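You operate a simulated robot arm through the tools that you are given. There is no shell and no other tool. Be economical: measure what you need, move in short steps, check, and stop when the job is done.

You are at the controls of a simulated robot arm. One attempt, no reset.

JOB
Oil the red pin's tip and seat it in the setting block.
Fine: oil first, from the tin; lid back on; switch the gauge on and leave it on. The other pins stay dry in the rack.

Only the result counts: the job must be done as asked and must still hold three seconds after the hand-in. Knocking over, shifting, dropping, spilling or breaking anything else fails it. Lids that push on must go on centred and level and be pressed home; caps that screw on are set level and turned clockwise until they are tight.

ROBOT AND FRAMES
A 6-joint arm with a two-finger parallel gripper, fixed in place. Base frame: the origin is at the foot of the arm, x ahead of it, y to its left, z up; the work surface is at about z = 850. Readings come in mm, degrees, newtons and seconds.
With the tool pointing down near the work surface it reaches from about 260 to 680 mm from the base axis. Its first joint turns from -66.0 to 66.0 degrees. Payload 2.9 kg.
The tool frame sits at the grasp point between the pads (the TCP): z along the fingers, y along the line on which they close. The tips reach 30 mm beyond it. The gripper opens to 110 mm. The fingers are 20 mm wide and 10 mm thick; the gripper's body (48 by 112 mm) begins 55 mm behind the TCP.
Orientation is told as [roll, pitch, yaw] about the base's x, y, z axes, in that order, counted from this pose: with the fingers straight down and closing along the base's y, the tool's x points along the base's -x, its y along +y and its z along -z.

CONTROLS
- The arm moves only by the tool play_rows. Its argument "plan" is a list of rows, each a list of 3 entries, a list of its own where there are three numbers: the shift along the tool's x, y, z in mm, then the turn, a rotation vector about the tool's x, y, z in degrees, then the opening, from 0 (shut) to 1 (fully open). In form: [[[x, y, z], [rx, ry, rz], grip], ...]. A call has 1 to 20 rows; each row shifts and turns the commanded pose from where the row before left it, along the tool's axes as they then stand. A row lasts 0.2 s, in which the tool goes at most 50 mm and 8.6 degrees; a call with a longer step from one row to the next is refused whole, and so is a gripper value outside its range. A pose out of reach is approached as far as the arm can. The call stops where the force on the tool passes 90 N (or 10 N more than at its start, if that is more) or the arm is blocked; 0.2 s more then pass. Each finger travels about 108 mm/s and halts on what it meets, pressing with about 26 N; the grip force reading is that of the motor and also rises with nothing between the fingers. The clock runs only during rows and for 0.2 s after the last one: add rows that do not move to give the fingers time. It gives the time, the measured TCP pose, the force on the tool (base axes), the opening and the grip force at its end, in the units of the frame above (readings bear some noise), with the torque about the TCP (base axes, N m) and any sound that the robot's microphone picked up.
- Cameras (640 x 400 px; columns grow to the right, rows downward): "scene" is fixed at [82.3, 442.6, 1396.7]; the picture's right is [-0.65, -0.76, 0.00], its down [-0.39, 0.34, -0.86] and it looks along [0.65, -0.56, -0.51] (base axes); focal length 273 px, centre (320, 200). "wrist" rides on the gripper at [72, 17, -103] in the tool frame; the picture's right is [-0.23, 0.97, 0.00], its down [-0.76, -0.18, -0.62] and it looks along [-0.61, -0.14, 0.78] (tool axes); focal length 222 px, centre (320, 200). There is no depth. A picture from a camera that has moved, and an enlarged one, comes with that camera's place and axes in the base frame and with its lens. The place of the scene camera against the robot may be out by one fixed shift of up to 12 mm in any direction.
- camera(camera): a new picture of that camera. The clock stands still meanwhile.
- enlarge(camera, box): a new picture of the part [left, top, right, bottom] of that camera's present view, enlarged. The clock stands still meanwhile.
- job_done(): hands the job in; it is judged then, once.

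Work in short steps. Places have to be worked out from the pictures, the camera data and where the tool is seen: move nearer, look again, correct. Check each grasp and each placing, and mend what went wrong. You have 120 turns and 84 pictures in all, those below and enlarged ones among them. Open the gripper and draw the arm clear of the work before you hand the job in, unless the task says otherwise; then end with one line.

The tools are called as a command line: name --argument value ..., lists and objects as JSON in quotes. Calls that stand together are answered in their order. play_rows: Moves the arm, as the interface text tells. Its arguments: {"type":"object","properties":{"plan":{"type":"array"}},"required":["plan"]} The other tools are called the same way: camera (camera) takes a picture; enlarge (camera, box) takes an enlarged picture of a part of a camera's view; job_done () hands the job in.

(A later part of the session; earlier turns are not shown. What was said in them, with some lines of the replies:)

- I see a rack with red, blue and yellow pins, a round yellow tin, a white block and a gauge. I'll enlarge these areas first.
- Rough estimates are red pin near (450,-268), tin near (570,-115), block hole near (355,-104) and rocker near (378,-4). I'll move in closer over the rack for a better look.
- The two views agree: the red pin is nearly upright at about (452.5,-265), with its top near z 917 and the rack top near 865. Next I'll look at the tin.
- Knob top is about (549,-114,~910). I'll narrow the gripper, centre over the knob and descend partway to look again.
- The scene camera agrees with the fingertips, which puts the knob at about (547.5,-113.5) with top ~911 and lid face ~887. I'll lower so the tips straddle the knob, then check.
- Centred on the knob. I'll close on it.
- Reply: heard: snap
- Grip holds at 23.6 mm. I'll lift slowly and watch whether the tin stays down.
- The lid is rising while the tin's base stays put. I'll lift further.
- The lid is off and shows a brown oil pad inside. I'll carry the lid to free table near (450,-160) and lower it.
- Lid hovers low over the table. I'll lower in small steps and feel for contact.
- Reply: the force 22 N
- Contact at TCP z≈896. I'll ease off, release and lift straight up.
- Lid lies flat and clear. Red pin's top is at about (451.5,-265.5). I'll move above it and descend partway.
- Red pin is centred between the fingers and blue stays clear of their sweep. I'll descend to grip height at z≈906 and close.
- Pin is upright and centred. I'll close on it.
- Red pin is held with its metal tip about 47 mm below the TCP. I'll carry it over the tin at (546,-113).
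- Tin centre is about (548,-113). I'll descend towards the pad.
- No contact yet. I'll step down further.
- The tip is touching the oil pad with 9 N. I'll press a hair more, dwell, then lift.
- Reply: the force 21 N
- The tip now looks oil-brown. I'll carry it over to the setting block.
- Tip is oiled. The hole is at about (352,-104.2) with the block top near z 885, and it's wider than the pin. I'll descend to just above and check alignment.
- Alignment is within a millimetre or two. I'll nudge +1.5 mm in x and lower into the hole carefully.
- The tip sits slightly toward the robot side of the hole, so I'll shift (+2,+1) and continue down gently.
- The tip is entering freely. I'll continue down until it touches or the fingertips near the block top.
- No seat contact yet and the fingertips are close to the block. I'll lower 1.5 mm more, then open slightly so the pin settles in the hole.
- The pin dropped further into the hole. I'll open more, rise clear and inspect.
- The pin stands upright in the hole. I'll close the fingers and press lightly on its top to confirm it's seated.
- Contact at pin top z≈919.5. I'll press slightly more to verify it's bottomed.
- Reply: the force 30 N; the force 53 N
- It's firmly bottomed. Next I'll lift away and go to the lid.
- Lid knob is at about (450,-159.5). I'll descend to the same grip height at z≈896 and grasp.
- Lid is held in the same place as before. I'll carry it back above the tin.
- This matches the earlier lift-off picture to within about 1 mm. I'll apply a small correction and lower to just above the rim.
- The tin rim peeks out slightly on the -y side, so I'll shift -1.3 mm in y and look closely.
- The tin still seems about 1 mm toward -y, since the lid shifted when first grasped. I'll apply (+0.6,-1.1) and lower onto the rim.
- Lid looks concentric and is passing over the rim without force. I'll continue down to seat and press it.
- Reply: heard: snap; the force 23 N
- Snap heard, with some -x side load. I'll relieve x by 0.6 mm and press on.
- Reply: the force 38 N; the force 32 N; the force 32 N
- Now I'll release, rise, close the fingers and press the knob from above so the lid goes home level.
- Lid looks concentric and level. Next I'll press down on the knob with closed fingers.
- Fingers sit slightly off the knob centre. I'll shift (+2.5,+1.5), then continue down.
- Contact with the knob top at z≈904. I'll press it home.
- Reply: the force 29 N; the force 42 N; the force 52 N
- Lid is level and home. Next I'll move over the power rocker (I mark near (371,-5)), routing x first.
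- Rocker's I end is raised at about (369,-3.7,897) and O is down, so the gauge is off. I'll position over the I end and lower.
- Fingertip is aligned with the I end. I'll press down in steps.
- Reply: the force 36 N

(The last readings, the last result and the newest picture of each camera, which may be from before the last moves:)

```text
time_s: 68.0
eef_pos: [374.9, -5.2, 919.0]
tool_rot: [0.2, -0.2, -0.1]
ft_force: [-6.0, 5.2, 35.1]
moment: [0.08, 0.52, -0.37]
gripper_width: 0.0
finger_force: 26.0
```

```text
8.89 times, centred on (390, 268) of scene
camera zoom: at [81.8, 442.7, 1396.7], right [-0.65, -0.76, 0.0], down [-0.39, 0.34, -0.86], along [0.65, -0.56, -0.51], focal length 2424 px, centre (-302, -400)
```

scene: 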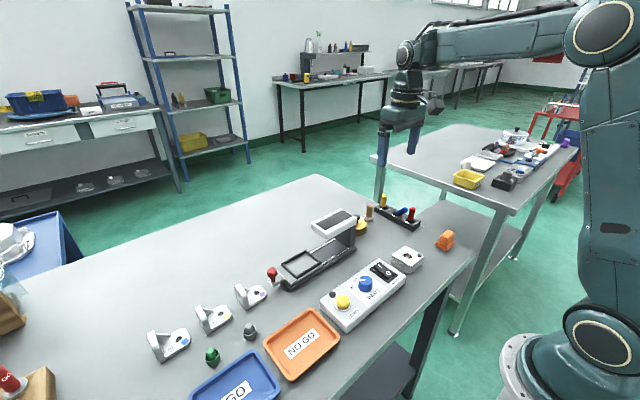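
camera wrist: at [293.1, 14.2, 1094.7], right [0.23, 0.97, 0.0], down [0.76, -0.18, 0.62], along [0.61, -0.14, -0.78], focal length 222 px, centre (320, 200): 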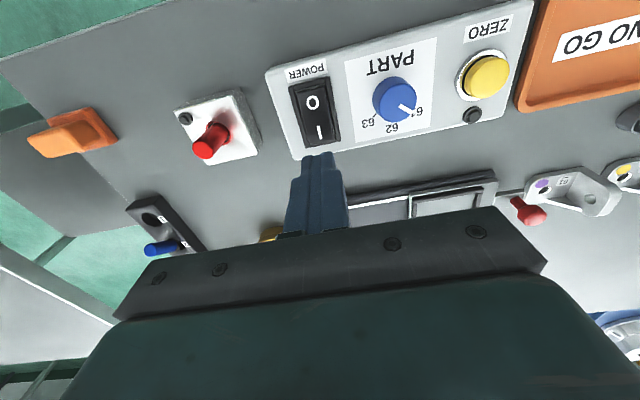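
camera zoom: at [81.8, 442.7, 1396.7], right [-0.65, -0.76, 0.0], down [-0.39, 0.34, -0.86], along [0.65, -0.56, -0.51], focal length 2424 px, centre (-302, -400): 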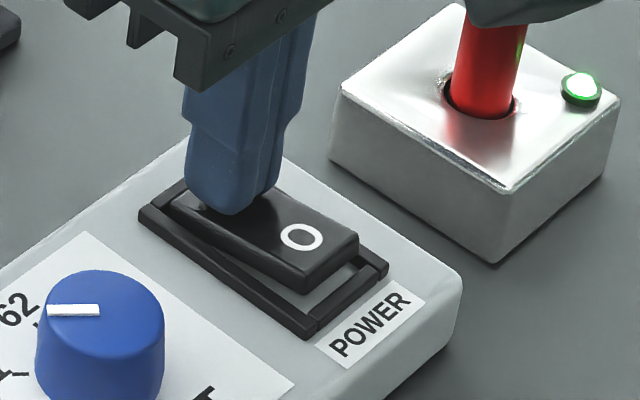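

The rocker has flipped to I and the block's lamp is green. I'll lift straight up and clear.

play_rows --plan '[[[0, 0, -5], [0, 0, 0], 0], [[0, 0, -25], [0, 0, 0], 0], [[0, 0, -40], [0, 0, 0], 0], [[0, 0, -40], [0, 0, 0], 0.5], [[0, 0, -40], [0, 0, 0], 0.5], [[0, 0, -40], [0, 0, 0], 0.5], [[0, 0, 0], [0, 0, 0], 0.5]]'

camera --camera "scene"

enlarge --camera "scene" --box '[310, 180, 450, 290]'

```text
time_s: 69.6
eef_pos: [375.3, -6.7, 1108.2]
tool_rot: [0.0, 0.0, -0.1]
ft_force: [0.4, 0.6, 0.4]
moment: [0.0, -0.01, 0.0]
gripper_width: 54.7
finger_force: 0.1
```

```text
8 pictures are left
```

scene: 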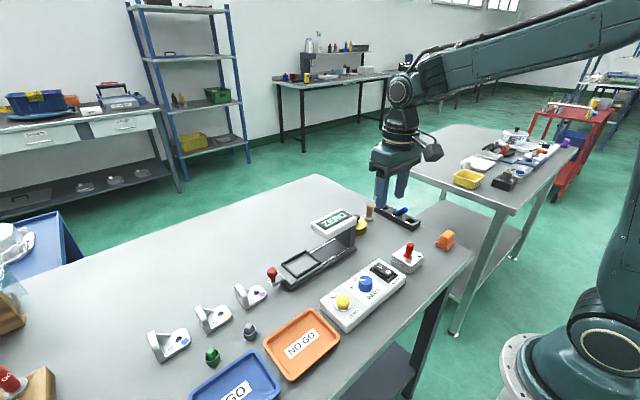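

```text
3.64 times, centred on (380, 235) of scene
camera zoom: at [82.3, 442.6, 1396.7], right [-0.65, -0.76, 0.0], down [-0.39, 0.34, -0.86], along [0.65, -0.56, -0.51], focal length 991 px, centre (102, 73)
```

zoom: 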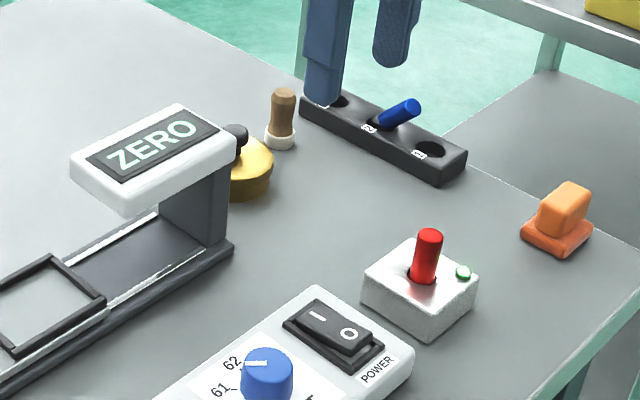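

Gauge is on and the pin lamp is green. One last close look at the tin lid before handing in.

enlarge --camera "scene" --box '[345, 200, 395, 245]'

camera --camera "wrist"

```text
8.89 times, centred on (370, 222) of scene
camera zoom: at [82.3, 442.6, 1396.7], right [-0.65, -0.76, 0.0], down [-0.39, 0.34, -0.86], along [0.65, -0.56, -0.51], focal length 2424 px, centre (-124, 0)
```

zoom: 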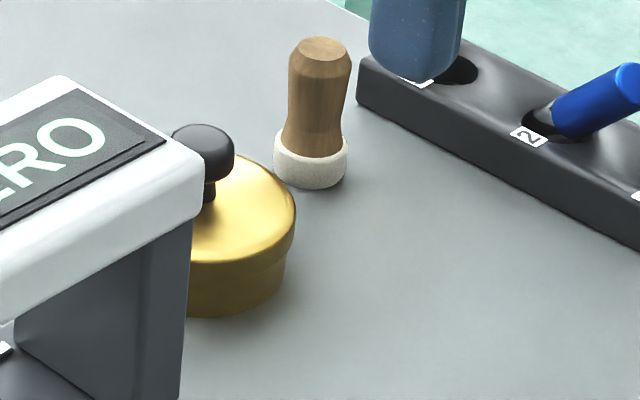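

```text
5 pictures are left
camera wrist: at [301.4, 10.4, 1211.3], right [0.23, 0.97, 0.0], down [0.76, -0.18, 0.62], along [0.61, -0.14, -0.78], focal length 222 px, centre (320, 200)
```

wrist: 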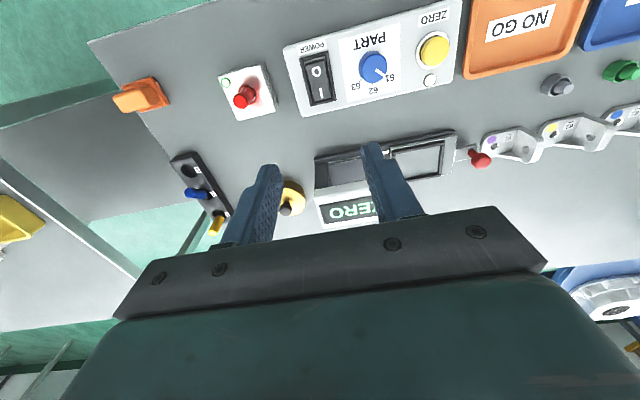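

The lid is centred and level, the pin is seated, the gauge is on, the other pins are in the rack, and the arm is clear. I'm handing it in.

job_done

```text
The job is handed in.
```

I oiled the red pin's tip from the tin and seated it in the setting block, whose lamp is green. The lid is back on the tin, pressed level, and the gauge is on and left on (its display reads "ZERO"). The blue and yellow pins stayed in the rack, untouched.
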